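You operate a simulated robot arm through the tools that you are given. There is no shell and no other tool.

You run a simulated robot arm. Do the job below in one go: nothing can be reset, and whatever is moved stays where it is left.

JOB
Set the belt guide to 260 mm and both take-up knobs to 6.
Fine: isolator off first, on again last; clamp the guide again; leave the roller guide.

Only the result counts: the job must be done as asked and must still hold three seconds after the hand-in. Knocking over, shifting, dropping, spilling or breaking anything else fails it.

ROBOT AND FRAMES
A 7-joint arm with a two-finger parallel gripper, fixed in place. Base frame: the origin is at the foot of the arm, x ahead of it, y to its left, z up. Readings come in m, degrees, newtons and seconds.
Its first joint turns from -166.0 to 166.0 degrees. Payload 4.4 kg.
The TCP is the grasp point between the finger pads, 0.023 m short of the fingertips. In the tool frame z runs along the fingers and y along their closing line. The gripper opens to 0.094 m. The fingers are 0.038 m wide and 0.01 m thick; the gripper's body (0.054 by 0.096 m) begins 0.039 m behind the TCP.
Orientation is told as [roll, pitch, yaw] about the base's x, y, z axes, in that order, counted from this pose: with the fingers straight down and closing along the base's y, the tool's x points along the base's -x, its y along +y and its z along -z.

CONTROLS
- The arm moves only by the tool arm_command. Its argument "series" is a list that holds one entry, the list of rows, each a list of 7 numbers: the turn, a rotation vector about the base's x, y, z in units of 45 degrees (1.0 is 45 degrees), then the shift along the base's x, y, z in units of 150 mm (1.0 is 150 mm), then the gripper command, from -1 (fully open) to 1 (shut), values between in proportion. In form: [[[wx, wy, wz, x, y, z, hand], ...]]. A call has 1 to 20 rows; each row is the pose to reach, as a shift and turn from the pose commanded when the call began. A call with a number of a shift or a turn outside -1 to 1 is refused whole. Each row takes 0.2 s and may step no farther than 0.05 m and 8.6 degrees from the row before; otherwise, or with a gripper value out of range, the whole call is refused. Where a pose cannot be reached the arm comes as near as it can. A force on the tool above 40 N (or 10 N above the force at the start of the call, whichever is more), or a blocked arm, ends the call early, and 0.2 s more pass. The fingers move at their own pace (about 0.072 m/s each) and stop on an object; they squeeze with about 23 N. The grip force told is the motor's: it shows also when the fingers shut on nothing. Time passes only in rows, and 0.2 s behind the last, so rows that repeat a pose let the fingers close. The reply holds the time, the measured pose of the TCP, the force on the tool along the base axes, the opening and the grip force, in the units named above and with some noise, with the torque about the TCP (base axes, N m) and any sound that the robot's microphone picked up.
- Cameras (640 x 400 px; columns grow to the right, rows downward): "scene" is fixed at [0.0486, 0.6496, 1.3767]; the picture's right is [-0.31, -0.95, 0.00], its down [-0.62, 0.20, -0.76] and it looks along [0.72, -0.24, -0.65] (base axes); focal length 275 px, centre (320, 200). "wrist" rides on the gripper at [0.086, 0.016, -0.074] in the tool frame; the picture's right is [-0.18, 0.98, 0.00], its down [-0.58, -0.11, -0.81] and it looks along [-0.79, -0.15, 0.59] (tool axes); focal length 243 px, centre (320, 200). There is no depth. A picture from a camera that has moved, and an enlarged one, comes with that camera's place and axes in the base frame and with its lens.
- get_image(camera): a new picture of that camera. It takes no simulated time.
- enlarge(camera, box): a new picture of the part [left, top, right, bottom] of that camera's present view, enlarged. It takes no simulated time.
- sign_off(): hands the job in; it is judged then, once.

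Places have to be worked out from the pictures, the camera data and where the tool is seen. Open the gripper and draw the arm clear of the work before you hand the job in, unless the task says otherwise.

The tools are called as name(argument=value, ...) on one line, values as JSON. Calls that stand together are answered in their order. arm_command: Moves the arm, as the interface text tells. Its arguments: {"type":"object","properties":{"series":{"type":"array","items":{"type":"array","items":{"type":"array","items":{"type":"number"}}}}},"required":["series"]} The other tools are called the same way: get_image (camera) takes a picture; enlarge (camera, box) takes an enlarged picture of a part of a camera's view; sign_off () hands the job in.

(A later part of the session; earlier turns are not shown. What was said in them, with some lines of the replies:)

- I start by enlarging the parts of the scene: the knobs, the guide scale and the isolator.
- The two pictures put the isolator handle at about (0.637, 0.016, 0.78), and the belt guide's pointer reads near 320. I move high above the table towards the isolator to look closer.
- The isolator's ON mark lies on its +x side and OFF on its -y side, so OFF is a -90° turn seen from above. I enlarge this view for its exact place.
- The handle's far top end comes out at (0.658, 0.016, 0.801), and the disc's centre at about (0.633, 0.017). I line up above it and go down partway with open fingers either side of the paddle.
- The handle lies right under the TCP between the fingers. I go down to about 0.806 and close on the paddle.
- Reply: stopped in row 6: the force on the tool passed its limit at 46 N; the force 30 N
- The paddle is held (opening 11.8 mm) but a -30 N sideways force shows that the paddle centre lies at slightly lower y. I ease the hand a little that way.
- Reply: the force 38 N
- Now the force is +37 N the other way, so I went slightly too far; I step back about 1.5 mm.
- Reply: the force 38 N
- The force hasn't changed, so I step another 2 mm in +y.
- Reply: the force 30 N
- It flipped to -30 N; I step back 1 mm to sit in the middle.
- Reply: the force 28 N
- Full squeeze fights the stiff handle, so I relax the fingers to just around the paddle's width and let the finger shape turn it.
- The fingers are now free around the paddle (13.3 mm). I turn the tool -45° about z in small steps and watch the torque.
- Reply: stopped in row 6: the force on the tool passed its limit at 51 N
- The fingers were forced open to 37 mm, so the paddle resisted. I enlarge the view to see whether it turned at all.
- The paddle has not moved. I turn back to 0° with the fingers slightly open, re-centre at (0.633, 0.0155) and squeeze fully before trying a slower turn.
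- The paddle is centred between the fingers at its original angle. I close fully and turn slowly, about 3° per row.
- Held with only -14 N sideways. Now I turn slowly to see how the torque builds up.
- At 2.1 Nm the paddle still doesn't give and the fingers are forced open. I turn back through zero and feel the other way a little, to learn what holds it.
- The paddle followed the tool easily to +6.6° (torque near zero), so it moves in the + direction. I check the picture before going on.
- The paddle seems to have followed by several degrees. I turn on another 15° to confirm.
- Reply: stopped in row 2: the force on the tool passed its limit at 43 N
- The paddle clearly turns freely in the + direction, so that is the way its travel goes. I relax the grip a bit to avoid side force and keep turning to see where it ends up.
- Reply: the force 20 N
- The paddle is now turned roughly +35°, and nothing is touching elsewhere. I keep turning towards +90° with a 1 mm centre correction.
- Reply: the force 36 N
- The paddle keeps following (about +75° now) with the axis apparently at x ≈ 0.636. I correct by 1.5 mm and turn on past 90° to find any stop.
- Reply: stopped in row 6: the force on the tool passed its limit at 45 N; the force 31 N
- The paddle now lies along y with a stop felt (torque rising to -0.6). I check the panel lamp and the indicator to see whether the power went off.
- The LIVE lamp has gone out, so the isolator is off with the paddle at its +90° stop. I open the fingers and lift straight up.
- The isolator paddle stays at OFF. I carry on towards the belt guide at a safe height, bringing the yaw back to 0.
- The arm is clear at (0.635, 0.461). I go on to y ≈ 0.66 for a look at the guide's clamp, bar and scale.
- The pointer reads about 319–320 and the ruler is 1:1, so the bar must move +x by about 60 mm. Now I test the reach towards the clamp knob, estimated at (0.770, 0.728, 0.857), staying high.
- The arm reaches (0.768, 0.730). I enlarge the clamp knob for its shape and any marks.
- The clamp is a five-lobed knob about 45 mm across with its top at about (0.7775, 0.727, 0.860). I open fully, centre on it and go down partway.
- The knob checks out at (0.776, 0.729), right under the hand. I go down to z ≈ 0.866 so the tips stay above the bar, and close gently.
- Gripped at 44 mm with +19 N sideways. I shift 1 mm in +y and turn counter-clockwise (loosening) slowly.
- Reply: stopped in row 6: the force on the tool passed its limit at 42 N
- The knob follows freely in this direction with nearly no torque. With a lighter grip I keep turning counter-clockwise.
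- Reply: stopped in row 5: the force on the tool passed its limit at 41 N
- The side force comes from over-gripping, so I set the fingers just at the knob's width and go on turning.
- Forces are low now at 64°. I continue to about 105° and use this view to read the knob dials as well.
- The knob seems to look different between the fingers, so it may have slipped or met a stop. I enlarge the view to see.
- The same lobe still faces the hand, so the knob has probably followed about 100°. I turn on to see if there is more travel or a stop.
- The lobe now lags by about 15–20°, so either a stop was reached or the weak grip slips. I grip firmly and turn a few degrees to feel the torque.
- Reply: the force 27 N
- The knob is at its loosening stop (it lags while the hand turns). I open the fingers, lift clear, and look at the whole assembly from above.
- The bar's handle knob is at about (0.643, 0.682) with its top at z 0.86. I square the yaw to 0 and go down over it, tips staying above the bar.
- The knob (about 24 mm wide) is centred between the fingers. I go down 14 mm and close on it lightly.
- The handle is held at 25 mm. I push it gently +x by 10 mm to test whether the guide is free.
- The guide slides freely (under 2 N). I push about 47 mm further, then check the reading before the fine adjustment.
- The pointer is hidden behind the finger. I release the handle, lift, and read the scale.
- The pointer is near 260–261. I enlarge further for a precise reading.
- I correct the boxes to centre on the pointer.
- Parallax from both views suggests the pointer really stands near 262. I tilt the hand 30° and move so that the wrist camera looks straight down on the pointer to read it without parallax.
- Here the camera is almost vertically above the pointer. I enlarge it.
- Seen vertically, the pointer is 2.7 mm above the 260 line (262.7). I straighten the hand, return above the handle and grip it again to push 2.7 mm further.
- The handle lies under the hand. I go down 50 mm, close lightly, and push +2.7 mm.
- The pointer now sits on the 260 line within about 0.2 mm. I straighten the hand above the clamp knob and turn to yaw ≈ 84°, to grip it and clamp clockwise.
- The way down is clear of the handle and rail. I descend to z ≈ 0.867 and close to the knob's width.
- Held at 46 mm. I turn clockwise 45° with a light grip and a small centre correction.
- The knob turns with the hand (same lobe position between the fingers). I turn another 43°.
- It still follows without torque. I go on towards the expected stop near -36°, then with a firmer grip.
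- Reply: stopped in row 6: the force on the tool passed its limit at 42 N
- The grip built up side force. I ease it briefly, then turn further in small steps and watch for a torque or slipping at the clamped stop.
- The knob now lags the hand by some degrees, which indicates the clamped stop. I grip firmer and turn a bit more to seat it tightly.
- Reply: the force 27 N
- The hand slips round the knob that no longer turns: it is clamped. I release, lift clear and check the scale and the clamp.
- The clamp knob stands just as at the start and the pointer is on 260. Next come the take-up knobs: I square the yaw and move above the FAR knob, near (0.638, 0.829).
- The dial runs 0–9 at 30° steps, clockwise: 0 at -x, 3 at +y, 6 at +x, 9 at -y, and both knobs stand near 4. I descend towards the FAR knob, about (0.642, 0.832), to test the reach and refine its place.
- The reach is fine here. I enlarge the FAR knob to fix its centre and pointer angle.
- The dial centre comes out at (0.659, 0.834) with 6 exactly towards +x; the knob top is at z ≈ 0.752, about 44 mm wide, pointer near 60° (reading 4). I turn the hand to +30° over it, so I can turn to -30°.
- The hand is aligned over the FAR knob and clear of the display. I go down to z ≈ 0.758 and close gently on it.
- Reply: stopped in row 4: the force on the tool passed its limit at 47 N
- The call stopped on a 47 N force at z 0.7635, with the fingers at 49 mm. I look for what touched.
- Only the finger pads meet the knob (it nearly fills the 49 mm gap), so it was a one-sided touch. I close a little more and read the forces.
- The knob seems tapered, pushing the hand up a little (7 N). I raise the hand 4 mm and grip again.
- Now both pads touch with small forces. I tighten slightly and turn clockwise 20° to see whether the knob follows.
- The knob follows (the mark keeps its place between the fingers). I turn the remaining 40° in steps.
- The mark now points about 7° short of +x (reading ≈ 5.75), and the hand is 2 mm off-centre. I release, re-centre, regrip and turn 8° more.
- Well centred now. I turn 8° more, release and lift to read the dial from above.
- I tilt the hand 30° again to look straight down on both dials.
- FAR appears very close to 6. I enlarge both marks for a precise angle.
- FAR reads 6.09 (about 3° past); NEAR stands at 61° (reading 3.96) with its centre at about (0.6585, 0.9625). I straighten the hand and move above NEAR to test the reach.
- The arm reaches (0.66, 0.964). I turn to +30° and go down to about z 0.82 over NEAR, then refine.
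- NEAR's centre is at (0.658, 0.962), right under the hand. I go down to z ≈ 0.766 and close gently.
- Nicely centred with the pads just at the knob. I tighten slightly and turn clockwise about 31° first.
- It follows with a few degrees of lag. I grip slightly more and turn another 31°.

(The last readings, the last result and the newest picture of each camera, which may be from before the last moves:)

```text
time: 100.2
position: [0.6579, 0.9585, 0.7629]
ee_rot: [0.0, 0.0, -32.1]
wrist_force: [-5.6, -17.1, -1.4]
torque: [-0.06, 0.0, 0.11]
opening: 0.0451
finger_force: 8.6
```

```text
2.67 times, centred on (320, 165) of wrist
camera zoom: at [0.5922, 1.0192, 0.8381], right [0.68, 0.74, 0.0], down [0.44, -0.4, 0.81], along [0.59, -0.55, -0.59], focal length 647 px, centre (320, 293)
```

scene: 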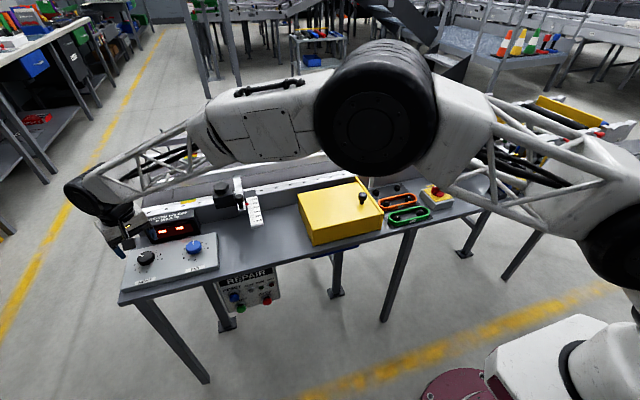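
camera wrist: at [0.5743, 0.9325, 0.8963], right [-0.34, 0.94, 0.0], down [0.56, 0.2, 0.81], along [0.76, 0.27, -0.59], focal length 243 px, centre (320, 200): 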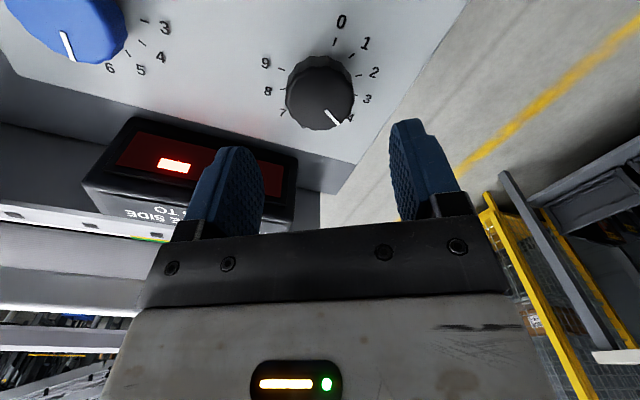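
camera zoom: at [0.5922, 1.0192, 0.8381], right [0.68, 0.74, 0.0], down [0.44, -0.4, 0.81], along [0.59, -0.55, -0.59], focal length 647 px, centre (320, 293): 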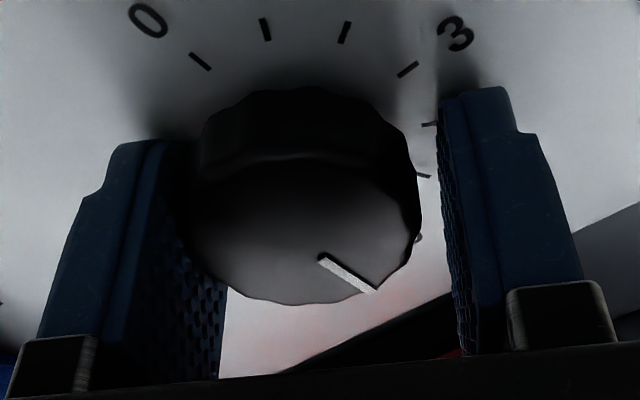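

By this view the mark is only about 2–3° short of 6. I release, lift and look from above.

arm_command(series=[[[0, 0, 0, 0, 0, 0, -0.1], [0, 0, 0, 0, 0, 0, -0.5], [0, 0, 0, 0, 0, 0.1, -0.5], [0, 0, 0, 0, 0, 0.35, -0.5], [0, 0, 0, 0, 0, 0.65, -0.5], [0, 0, 0, 0, 0, 0.9, -0.5]]])

arm_command(series=[[[0, 0, 0.18, 0, -0.1, 0.1, -0.5], [0, 0, 0.36, 0, -0.2, 0.2, -0.5], [0, 0, 0.54, 0, -0.35, 0.3, -0.5], [0, 0, 0.713, 0, -0.5, 0.4, -0.5], [0, 0, 0.713, 0, -0.55, 0.5, -0.5]]])

arm_command(series=[[[0, 0.15, 0, 0.06, 0, 0.05, -0.5], [0, 0.3, 0, 0.12, 0, 0.1, -0.5], [0, 0.45, 0, 0.18, 0, 0.1, -0.5], [0, 0.55, 0, 0.23, 0, 0.1, -0.5], [0, 0.667, 0, 0.287, 0, 0.1, -0.5]]])

get_image(camera="wrist")

```text
time: 101.6
position: [0.6576, 0.9598, 0.8975]
ee_rot: [0.0, 0.0, -31.8]
wrist_force: [0.4, 0.5, -0.6]
torque: [-0.01, 0.02, 0.0]
opening: 0.0706
finger_force: 0.0
```

```text
time: 102.8
position: [0.6579, 0.8775, 0.976]
ee_rot: [0.0, 0.0, 0.2]
wrist_force: [-0.3, -0.3, -0.5]
torque: [-0.01, 0.01, -0.01]
opening: 0.0705
finger_force: 0.1
```

```text
time: 104.0
position: [0.6997, 0.8769, 0.9881]
ee_rot: [0.3, 30.0, 0.2]
wrist_force: [-0.9, 0.7, 0.5]
torque: [0.0, 0.03, 0.0]
opening: 0.0707
finger_force: 0.0
```

```text
taken
camera wrist: at [0.6614, 0.8934, 1.0971], right [0.16, 0.98, -0.09], down [0.91, -0.11, 0.41], along [0.39, -0.15, -0.91], focal length 243 px, centre (320, 200)
```

wrist: 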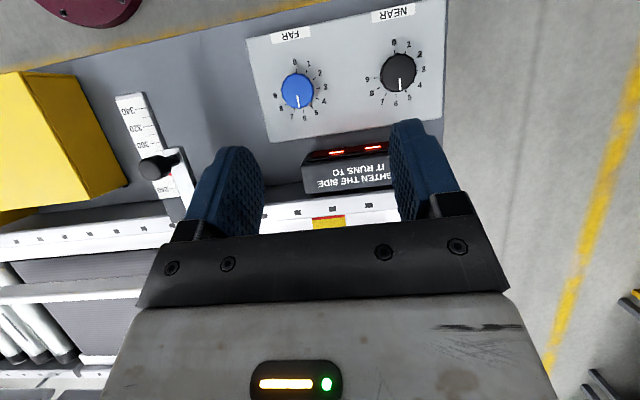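

I enlarge both dials from this overhead view.

enlarge(camera="wrist", box=[374, 45, 428, 99])

enlarge(camera="wrist", box=[273, 65, 325, 117])

```text
7.41 times, centred on (401, 72) of wrist
camera zoom: at [0.6614, 0.8934, 1.0971], right [0.16, 0.98, -0.09], down [0.91, -0.11, 0.41], along [0.39, -0.15, -0.91], focal length 1797 px, centre (-280, 1148)
```

zoom: 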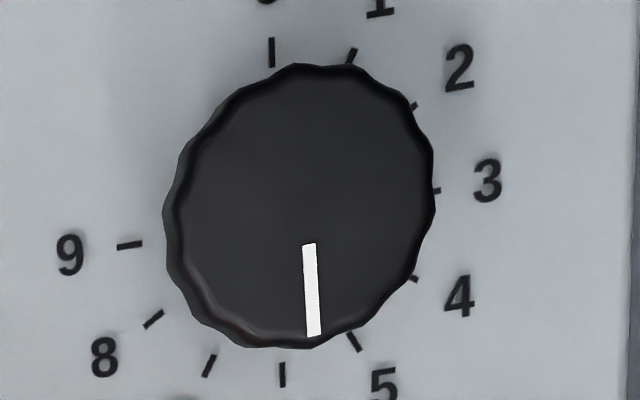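

```text
7.69 times, centred on (299, 91) of wrist
camera zoom: at [0.6614, 0.8934, 1.0971], right [0.16, 0.98, -0.09], down [0.91, -0.11, 0.41], along [0.39, -0.15, -0.91], focal length 1866 px, centre (482, 1038)
```

zoom: 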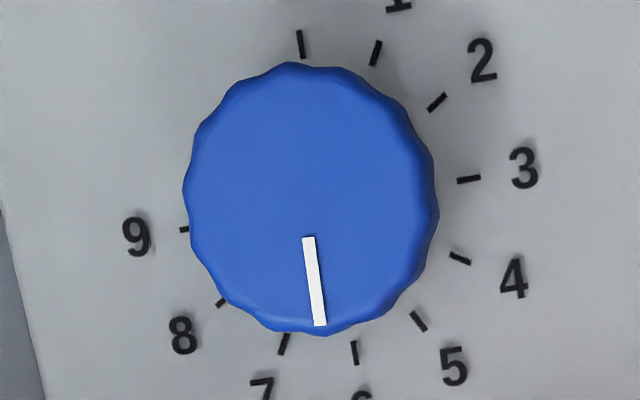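

NEAR reads 5.95, FAR about 6.11. I go back to FAR to correct it by about 3° counter-clockwise.

arm_command(series=[[[0, -0.15, 0, -0.06, -0.05, 0, -0.6], [0, -0.3, 0, -0.12, -0.1, 0, -0.6], [0, -0.45, 0, -0.18, -0.2, 0, -0.6], [0, -0.6, 0, -0.24, -0.293, -0.15, -0.6], [0, -0.667, 0, -0.275, -0.293, -0.4, -0.6], [0, -0.667, 0, -0.275, -0.293, -0.65, -0.6], [0, -0.667, 0, -0.275, -0.293, -0.9, -0.6]]])

enlarge(camera="wrist", box=[230, 30, 410, 150])

```text
time: 105.6
position: [0.6615, 0.8334, 0.8538]
ee_rot: [0.2, -0.1, 0.2]
wrist_force: [0.1, -0.5, 1.2]
torque: [-0.04, 0.01, 0.01]
opening: 0.0752
finger_force: 0.1
```

```text
3.33 times, centred on (320, 90) of wrist
camera zoom: at [0.5727, 0.85, 0.9292], right [0.18, 0.98, 0.0], down [0.58, -0.11, 0.81], along [0.79, -0.14, -0.59], focal length 809 px, centre (320, 567)
```

zoom: 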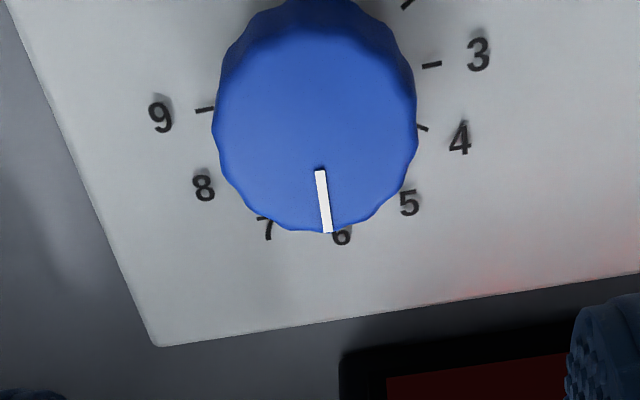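

I go down on the FAR knob, close gently and check the forces.

arm_command(series=[[[0, 0, 0, -0.018, 0, -0.2, -0.6], [0, 0, 0, -0.018, 0, -0.4, -0.6], [0, 0, 0, -0.018, 0, -0.585, -0.5], [0, 0, 0, -0.018, 0, -0.585, -0.2], [0, 0, 0, -0.018, 0, -0.585, 0], [0, 0, 0, -0.018, 0, -0.585, 0.08], [0, 0, 0, -0.018, 0, -0.585, 0.15], [0, 0, 0, -0.018, 0, -0.585, 0.18]]])

enlarge(camera="wrist", box=[200, 90, 440, 240])

```text
time: 107.4
position: [0.6551, 0.8333, 0.7677]
ee_rot: [0.0, 0.1, 0.2]
wrist_force: [-1.0, 5.8, -1.1]
torque: [-0.01, -0.02, -0.02]
opening: 0.0407
finger_force: 2.9
```

```text
2.67 times, centred on (320, 165) of wrist
camera zoom: at [0.5679, 0.8507, 0.8416], right [0.18, 0.98, 0.0], down [0.58, -0.11, 0.81], along [0.79, -0.15, -0.59], focal length 647 px, centre (320, 293)
```

zoom: 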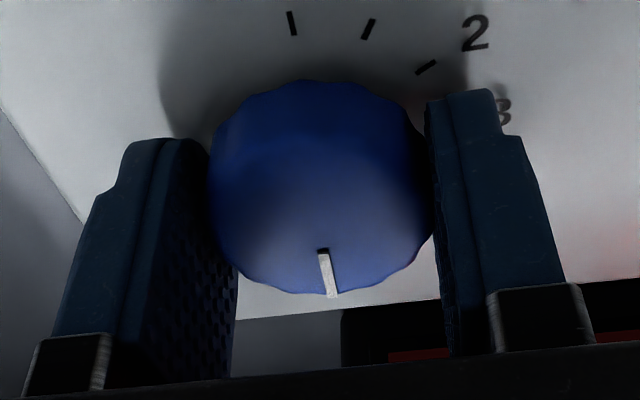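

Held with small forces. I turn +4° slowly, then release and lift.

arm_command(series=[[[0, 0, 0.03, 0, 0, 0, 0.22], [0, 0, 0.06, 0, 0, 0, 0.22], [0, 0, 0.09, 0, 0, 0, 0.22], [0, 0, 0.09, 0, 0, 0, 0.22]]])

enlarge(camera="wrist", box=[200, 90, 440, 240])

arm_command(series=[[[0, 0, 0, 0, 0, 0, -0.1], [0, 0, 0, 0, 0, 0, -0.6], [0, 0, 0, 0, 0, 0.1, -0.6], [0, 0, 0, 0, 0, 0.35, -0.6], [0, 0, 0, 0, 0, 0.65, -0.6], [0, 0, -0.09, 0, 0.1, 0.95, -0.6]]])

arm_command(series=[[[0, 0.15, 0, 0.06, 0.05, 0.1, -0.6], [0, 0.3, 0, 0.12, 0.1, 0.2, -0.6], [0, 0.45, 0, 0.18, 0.15, 0.3, -0.6], [0, 0.55, 0, 0.23, 0.18, 0.4, -0.6], [0, 0.667, 0, 0.287, 0.18, 0.5, -0.6]]])

get_image(camera="wrist")

```text
time: 108.4
position: [0.6553, 0.8348, 0.767]
ee_rot: [0.2, 0.0, 4.2]
wrist_force: [-2.0, 5.4, 11.9]
torque: [-0.13, 0.27, -0.02]
opening: 0.0405
finger_force: 44.9
```

```text
2.67 times, centred on (320, 165) of wrist
camera zoom: at [0.5677, 0.845, 0.8416], right [0.11, 0.99, 0.0], down [0.59, -0.07, 0.81], along [0.8, -0.09, -0.59], focal length 647 px, centre (320, 293)
```

zoom: 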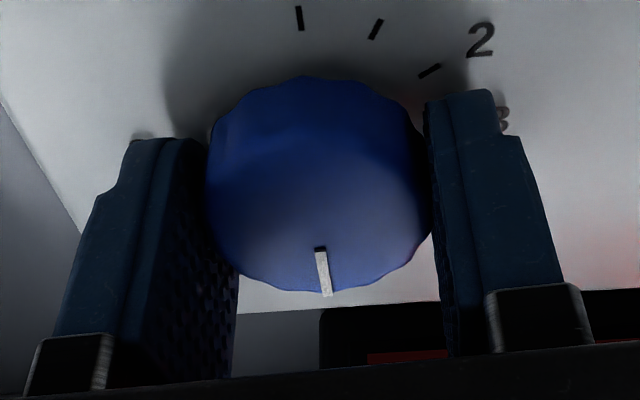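

```text
time: 109.8
position: [0.6548, 0.8473, 0.9096]
ee_rot: [0.0, 0.2, 0.1]
wrist_force: [-0.5, -0.3, -0.6]
torque: [0.02, 0.0, 0.01]
opening: 0.075
finger_force: 0.0
```

```text
time: 111.0
position: [0.7009, 0.8752, 0.9843]
ee_rot: [0.1, 30.1, 0.2]
wrist_force: [0.2, -0.2, -0.3]
torque: [-0.01, -0.01, 0.01]
opening: 0.0753
finger_force: 0.1
```

```text
taken
camera wrist: at [0.6623, 0.8918, 1.092], right [0.16, 0.98, -0.09], down [0.91, -0.11, 0.4], along [0.39, -0.15, -0.91], focal length 243 px, centre (320, 200)
```

wrist: 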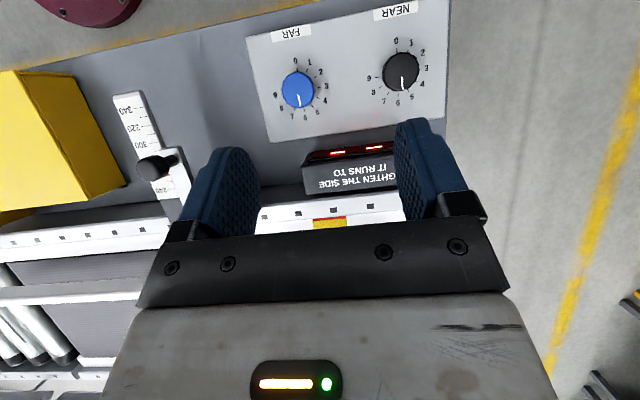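

I enlarge both dials and the guide scale again for the final readings.

enlarge(camera="wrist", box=[273, 65, 325, 117])

enlarge(camera="wrist", box=[374, 45, 428, 99])

enlarge(camera="wrist", box=[110, 85, 210, 200])

```text
7.69 times, centred on (299, 91) of wrist
camera zoom: at [0.6623, 0.8918, 1.092], right [0.16, 0.98, -0.09], down [0.91, -0.11, 0.4], along [0.39, -0.15, -0.91], focal length 1866 px, centre (482, 1038)
```

zoom: 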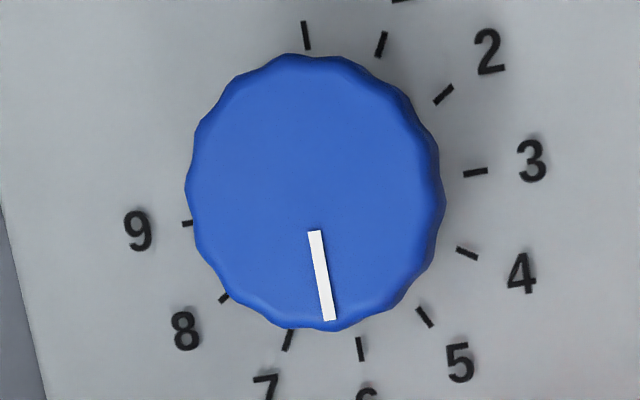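

```text
7.41 times, centred on (401, 72) of wrist
camera zoom: at [0.6623, 0.8918, 1.092], right [0.16, 0.98, -0.09], down [0.91, -0.11, 0.4], along [0.39, -0.15, -0.91], focal length 1797 px, centre (-280, 1148)
```

zoom: 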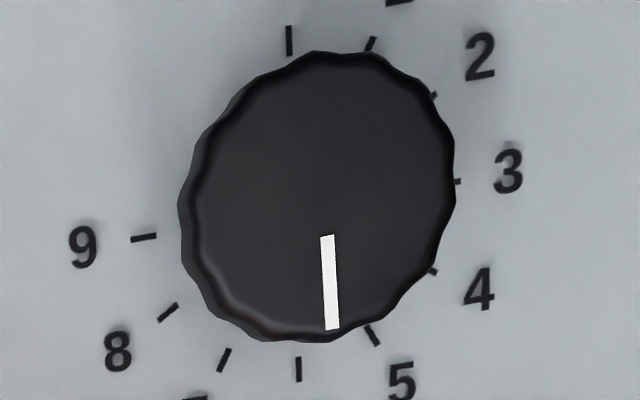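

```text
3.48 times, centred on (160, 142) of wrist
camera zoom: at [0.6623, 0.8918, 1.092], right [0.16, 0.98, -0.09], down [0.91, -0.11, 0.4], along [0.39, -0.15, -0.91], focal length 844 px, centre (876, 400)
```

zoom: 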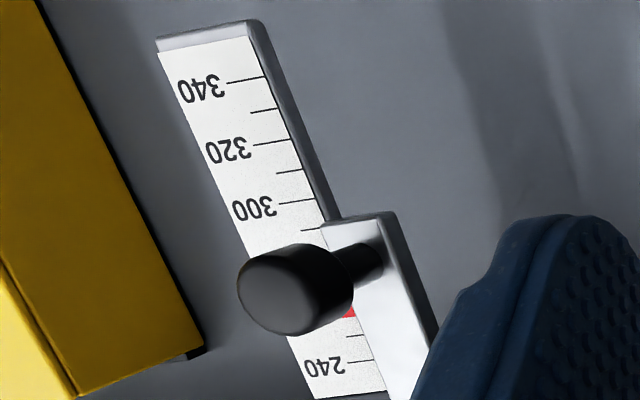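

FAR reads about 6.03 and NEAR 5.95. I recheck the clamp knob from the scene camera against its starting look before going to the isolator.

enlarge(camera="scene", box=[190, 170, 290, 235])

get_image(camera="scene")

```text
6.15 times, centred on (240, 202) of scene
camera zoom: at [0.0486, 0.6496, 1.3767], right [-0.31, -0.95, 0.0], down [-0.62, 0.2, -0.76], along [0.72, -0.24, -0.65], focal length 1695 px, centre (812, 185)
```

zoom: 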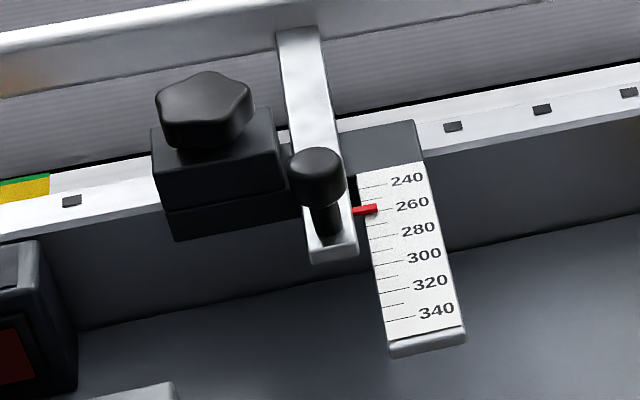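

```text
taken
```

scene: 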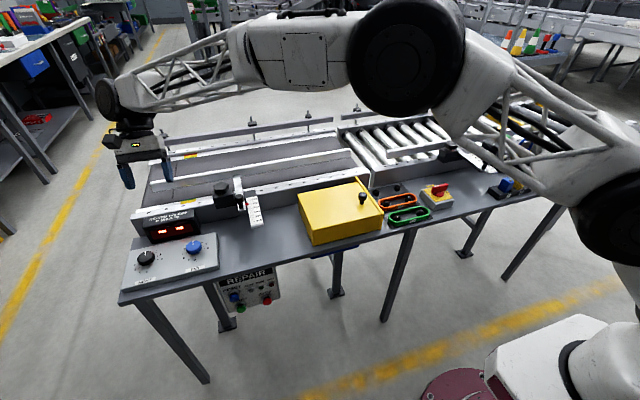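

The clamp knob matches its initial clamped look and the pointer stands at 260. Now I travel back, high, to the isolator.

arm_command(series=[[[0, -0.15, 0, -0.08, -0.1, 0.05, -0.6], [0, -0.3, 0, -0.16, -0.3, 0.1, -0.6], [0, -0.45, 0, -0.24, -0.5, 0.1, -0.6], [0, -0.6, 0, -0.32, -0.75, 0.1, -0.6], [0, -0.667, 0, -0.4, -0.95, 0.1, -0.6]]])

arm_command(series=[[[0, 0, 0, 0, -0.3, 0, -0.6], [0, 0, 0, 0, -0.6, 0, -0.6], [0, 0, 0, 0, -0.9, 0, -0.6], [0, 0, 0, 0, -1, 0, -0.6]]])

arm_command(series=[[[0, 0, 0, 0, -0.3, 0, -0.6], [0, 0, 0, 0, -0.6, 0, -0.6], [0, 0, 0, 0, -0.9, 0, -0.6], [0, 0, 0, 0, -1, 0, -0.6]]])

arm_command(series=[[[0, 0, 0.18, 0, -0.2, 0, -0.6], [0, 0, 0.36, 0, -0.4, 0, -0.6], [0, 0, 0.54, 0, -0.6, 0, -0.6], [0, 0, 0.72, 0, -0.8, 0, -0.6], [0, 0, 0.9, 0, -0.9, 0, -0.6], [0, 0, 1, 0, -1, 0, -0.6]]])

arm_command(series=[[[0, 0, 0.18, 0, -0.2, 0, -0.6], [0, 0, 0.36, 0, -0.4, 0, -0.6], [0, 0, 0.54, 0, -0.6, 0, -0.6], [0, 0, 0.72, 0, -0.8, 0, -0.6], [0, 0, 0.9, 0, -0.9, 0, -0.6], [0, 0, 1, 0, -1, 0, -0.6]]])

```text
time: 112.2
position: [0.6415, 0.7315, 0.9974]
ee_rot: [-0.1, 0.0, 0.3]
wrist_force: [0.6, 0.4, -0.4]
torque: [-0.02, -0.01, -0.02]
opening: 0.0753
finger_force: 0.1
```

```text
time: 113.2
position: [0.64, 0.581, 0.9997]
ee_rot: [0.1, 0.0, 0.2]
wrist_force: [-0.3, -0.4, -0.1]
torque: [0.01, 0.02, 0.0]
opening: 0.0751
finger_force: 0.3
```

```text
time: 114.2
position: [0.64, 0.4332, 0.9979]
ee_rot: [0.0, 0.1, 0.3]
wrist_force: [1.0, 0.3, -0.6]
torque: [0.0, 0.02, -0.01]
opening: 0.0754
finger_force: 0.2
```

```text
time: 115.6
position: [0.6395, 0.2828, 0.9962]
ee_rot: [0.1, 0.2, 45.3]
wrist_force: [-0.2, 0.5, -0.3]
torque: [-0.01, -0.01, 0.02]
opening: 0.0752
finger_force: 0.0
```

```text
time: 117.0
position: [0.64, 0.1322, 0.9971]
ee_rot: [0.0, 0.0, 90.3]
wrist_force: [0.2, 0.4, -0.5]
torque: [-0.01, 0.02, -0.04]
opening: 0.0753
finger_force: 0.1
```

I move the last 12 cm over the isolator and come down to z ≈ 0.88 for a look.

arm_command(series=[[[0, 0, 0, 0, -0.3, 0, -0.6], [0, 0, 0, -0.01, -0.6, 0, -0.6], [0, 0, 0, -0.02, -0.79, -0.1, -0.6], [0, 0, 0, -0.02, -0.79, -0.3, -0.6], [0, 0, 0, -0.02, -0.79, -0.55, -0.6], [0, 0, 0, -0.02, -0.79, -0.78, -0.6]]])

get_image(camera="wrist")

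enlarge(camera="scene", box=[400, 140, 496, 200])

```text
time: 118.4
position: [0.6377, 0.0158, 0.8804]
ee_rot: [0.0, 0.0, 90.3]
wrist_force: [0.6, 0.7, 0.5]
torque: [0.02, -0.01, -0.01]
opening: 0.075
finger_force: 0.0
```

```text
taken
camera wrist: at [0.621, -0.0705, 0.9549], right [-0.98, 0.18, 0.0], down [0.11, 0.58, 0.81], along [0.15, 0.79, -0.59], focal length 243 px, centre (320, 200)
```

wrist: 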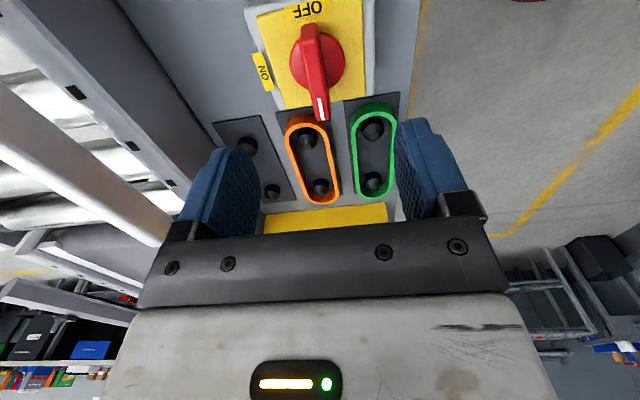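

```text
6.67 times, centred on (448, 170) of scene
camera zoom: at [0.0486, 0.6496, 1.3767], right [-0.31, -0.95, 0.0], down [-0.62, 0.2, -0.76], along [0.72, -0.24, -0.65], focal length 1836 px, centre (-533, 400)
```

zoom: 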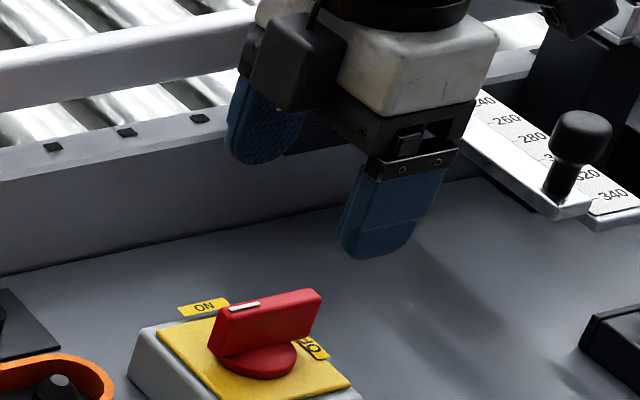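

The paddle lies under the hand, centred near x = 0.638. I descend to z ≈ 0.806 and close to just the paddle's width.

arm_command(series=[[[0, 0, 0, 0, -0.01, -0.2, -0.6], [0, 0, 0, 0, -0.015, -0.4, -0.6], [0, 0, 0, 0, -0.015, -0.495, -0.4], [0, 0, 0, 0, -0.015, -0.495, 0], [0, 0, 0, 0, -0.015, -0.495, 0.4], [0, 0, 0, 0, -0.015, -0.495, 0.65], [0, 0, 0, 0, -0.015, -0.495, 0.72], [0, 0, 0, 0, -0.015, -0.495, 0.74]]])

get_image(camera="wrist")

```text
time: 120.2
position: [0.6378, 0.0114, 0.8079]
ee_rot: [0.0, 0.0, 90.2]
wrist_force: [6.2, 0.7, -1.7]
torque: [-0.04, -0.13, -0.13]
opening: 0.0149
finger_force: 2.5
```

```text
taken
camera wrist: at [0.6217, -0.0744, 0.8819], right [-0.98, 0.18, 0.0], down [0.11, 0.58, 0.81], along [0.15, 0.79, -0.59], focal length 243 px, centre (320, 200)
```

wrist: 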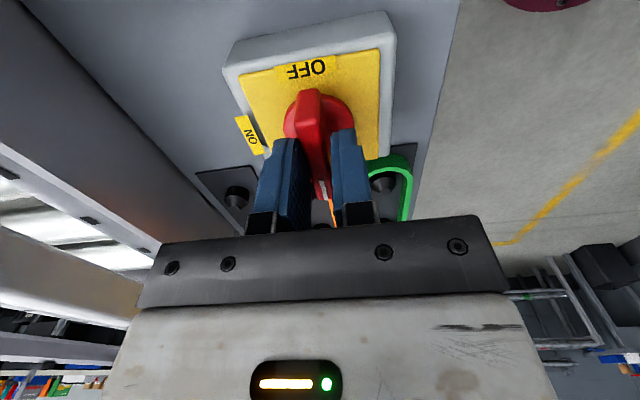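

The paddle is held with low force. I turn it clockwise -45° back towards ON, keeping the grip light.

arm_command(series=[[[0, 0, 0, 0.003, 0.005, 0, 0.76], [0, 0, -0.12, 0.003, 0.008, 0, 0.78], [0, 0, -0.24, 0.003, 0.01, 0, 0.78], [0, 0, -0.36, 0.003, 0.012, 0, 0.78], [0, 0, -0.48, 0, 0.012, 0, 0.78], [0, 0, -0.6, 0, 0.012, 0, 0.78], [0, 0, -0.72, 0, 0.012, 0, 0.78], [0, 0, -0.84, 0, 0.012, 0, 0.78], [0, 0, -0.96, 0, 0.012, 0, 0.78]]])

get_image(camera="wrist")

```text
time: 122.2
position: [0.6369, 0.0134, 0.8065]
ee_rot: [0.1, 0.1, 46.9]
wrist_force: [10.0, -5.5, 3.9]
torque: [-0.2, -0.21, -0.01]
opening: 0.0156
finger_force: 6.0
```

```text
taken
camera wrist: at [0.5651, -0.0376, 0.8818], right [-0.59, 0.81, 0.0], down [0.48, 0.35, 0.81], along [0.65, 0.48, -0.59], focal length 243 px, centre (320, 200)
```

wrist: 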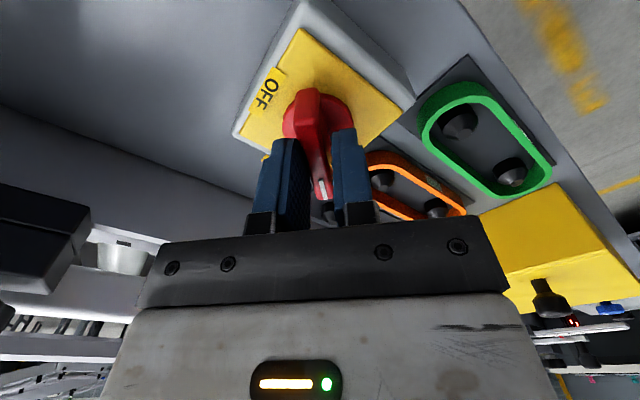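

The paddle follows well. I turn the remaining 45° and a little beyond to the ON stop.

arm_command(series=[[[0, 0, 0, 0.004, -0.003, 0, 0.74], [0, 0, -0.12, 0.004, -0.003, 0, 0.77], [0, 0, -0.24, 0.004, -0.003, 0, 0.77], [0, 0, -0.36, 0, 0, 0, 0.77], [0, 0, -0.48, 0, 0, 0, 0.77], [0, 0, -0.6, 0, 0, 0, 0.77], [0, 0, -0.72, 0, 0, 0, 0.77], [0, 0, -0.84, 0, 0, 0, 0.77], [0, 0, -0.96, 0, 0, 0, 0.77]]])

get_image(camera="wrist")

enlarge(camera="scene", box=[190, 250, 310, 320])

```text
time: 124.2
position: [0.6357, 0.0143, 0.8064]
ee_rot: [0.1, 0.0, 3.7]
wrist_force: [2.1, -4.4, 0.3]
torque: [-0.09, -0.04, -0.02]
opening: 0.0126
finger_force: 2.0
```

```text
taken
camera wrist: at [0.548, 0.0257, 0.8815], right [0.12, 0.99, 0.0], down [0.59, -0.07, 0.81], along [0.8, -0.1, -0.59], focal length 243 px, centre (320, 200)
```

wrist: 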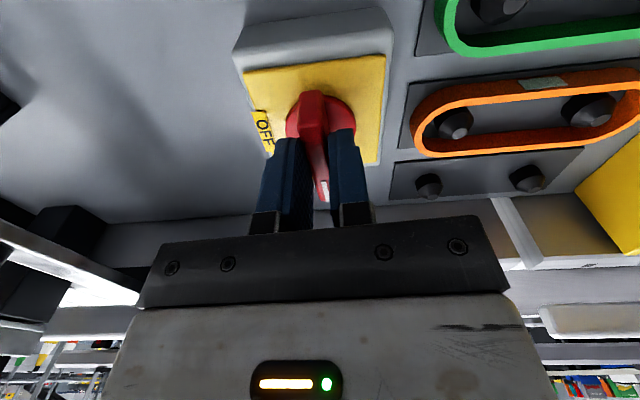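

```text
5.33 times, centred on (250, 285) of scene
camera zoom: at [0.0486, 0.6496, 1.3767], right [-0.31, -0.95, 0.0], down [-0.62, 0.2, -0.76], along [0.72, -0.24, -0.65], focal length 1469 px, centre (693, -253)
```

zoom: 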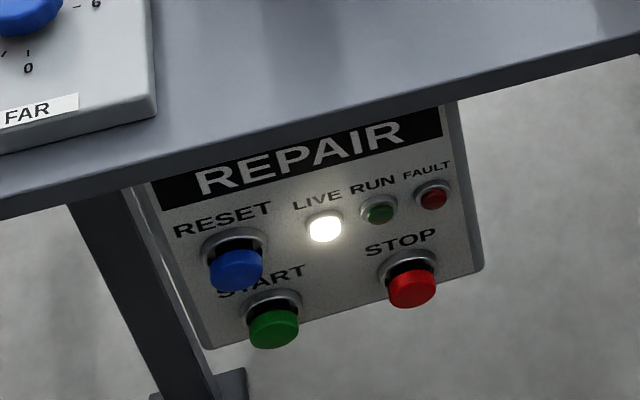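

The LIVE lamp is lit again. I turn a few degrees more to seat the paddle against the ON stop, then release and lift.

arm_command(series=[[[0, 0, -0.05, 0, 0, 0, 0.78], [0, 0, -0.1, 0, 0, 0, 0.78], [0, 0, -0.14, 0, 0, 0, 0.78], [0, 0, -0.14, 0, 0, 0, 0.78]]])

arm_command(series=[[[0, 0, 0.06, 0, 0, 0, 0.5], [0, 0, 0.06, 0, 0, 0, 0], [0, 0, 0.06, 0, 0, 0, -0.4], [0, 0, 0.06, 0, 0, 0.15, -0.4], [0, 0, 0.06, 0, 0, 0.45, -0.4], [0, 0, 0.06, 0, 0, 0.75, -0.4], [0, 0, 0.06, 0, 0, 1, -0.4]]])

arm_command(series=[[[0, 0, 0, -0.2, 0.1, 0.2, -0.4], [0, 0, 0, -0.4, 0.2, 0.4, -0.6], [0, 0, 0, -0.6, 0.3, 0.6, -0.8], [0, 0, 0, -0.8, 0.4, 0.8, -1], [0, 0, 0, -1, 0.5, 1, -1]]])

get_image(camera="scene")

enlarge(camera="scene", box=[400, 165, 480, 215])

enlarge(camera="scene", box=[110, 170, 290, 310])

```text
time: 125.2
position: [0.6381, 0.0148, 0.8077]
ee_rot: [0.1, 0.1, -2.5]
wrist_force: [-2.4, -3.8, -1.9]
torque: [-0.11, 0.13, 1.5]
opening: 0.0127
finger_force: 45.4
```

```text
time: 126.8
position: [0.6372, 0.0172, 0.9562]
ee_rot: [0.0, 0.0, 0.2]
wrist_force: [0.2, -0.5, -0.2]
torque: [0.0, -0.03, -0.01]
opening: 0.066
finger_force: 0.0
```

```text
time: 128.0
position: [0.4864, 0.092, 1.1081]
ee_rot: [0.1, 0.1, 0.1]
wrist_force: [0.3, -1.1, -0.3]
torque: [-0.02, -0.02, 0.02]
opening: 0.094
finger_force: 0.0
```

```text
taken
```

scene: 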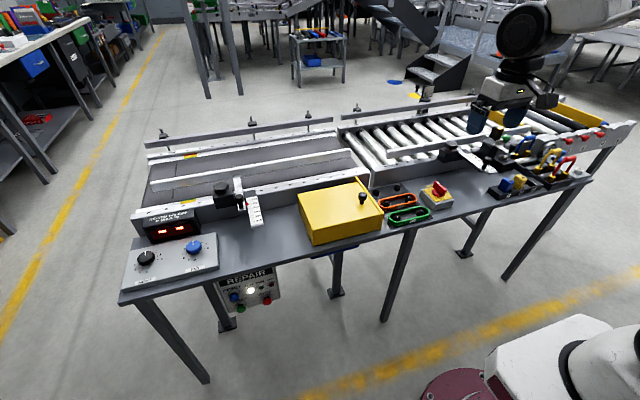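

```text
8.00 times, centred on (440, 190) of scene
camera zoom: at [0.0486, 0.6496, 1.3767], right [-0.31, -0.95, 0.0], down [-0.62, 0.2, -0.76], along [0.72, -0.24, -0.65], focal length 2203 px, centre (-640, 280)
```

zoom: 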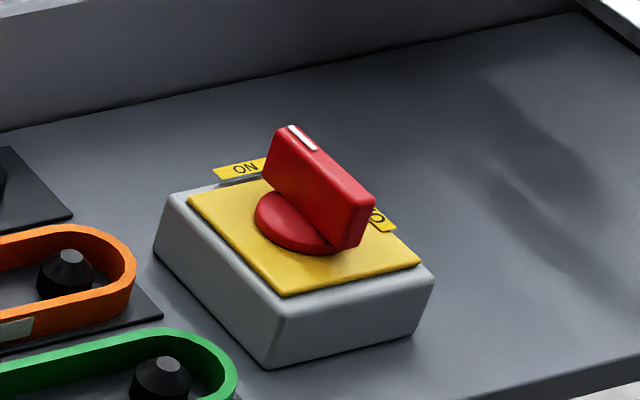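

```text
2.86 times, centred on (200, 240) of scene
camera zoom: at [0.0486, 0.6496, 1.3767], right [-0.31, -0.95, 0.0], down [-0.62, 0.2, -0.76], along [0.72, -0.24, -0.65], focal length 787 px, centre (663, 86)
```

zoom: 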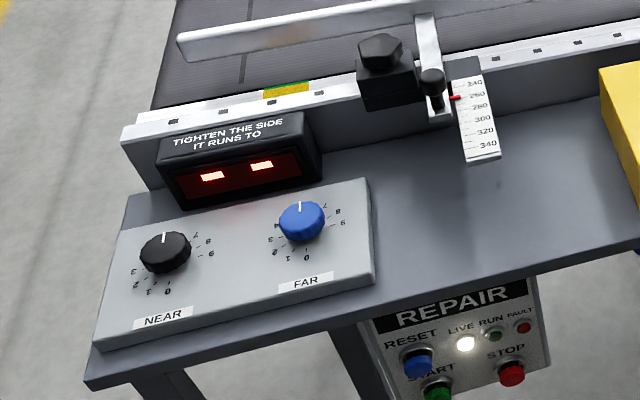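

The isolator stands at ON with LIVE lit, the guide is clamped at 260, both knobs point to 6, and the roller guide is untouched. The gripper is open and the arm is clear, so I hand the job in.

sign_off()

```text
The job is handed in.
```

The job is done and handed in. The hand-in gave no verdict, so the results below come from my last pictures and readings.

| Item | Final state |
|---|---|
| Belt guide | About 260 mm (within roughly 0.2 mm when read before re-clamping; the pointer still stood at 260 afterwards) |
| Guide clamp | Turned back to its stop; the knob looks the same as at the start. I did not push on the guide to test the hold. |
| NEAR take-up knob | About 5.95 |
| FAR take-up knob | About 6.03 |
| Isolator | Off before any adjustment (LIVE lamp went out), then back at ON with LIVE lit |
| Roller guide | Not touched |

- **Isolator direction:** the printed OFF label suggests turning the handle clockwise, but it only turns counter-clockwise. At OFF, the white mark points away from the label. My first tries clockwise pushed about 2 Nm against the stop. I saw no damage, and the handle now sits as it did at the start.
- **Force stops:** the arm stopped on its force limit several times, at 41–51 N, while gripping or turning the isolator handle, the clamp knob and the FAR knob.

The gripper is open and the arm is clear of the table.
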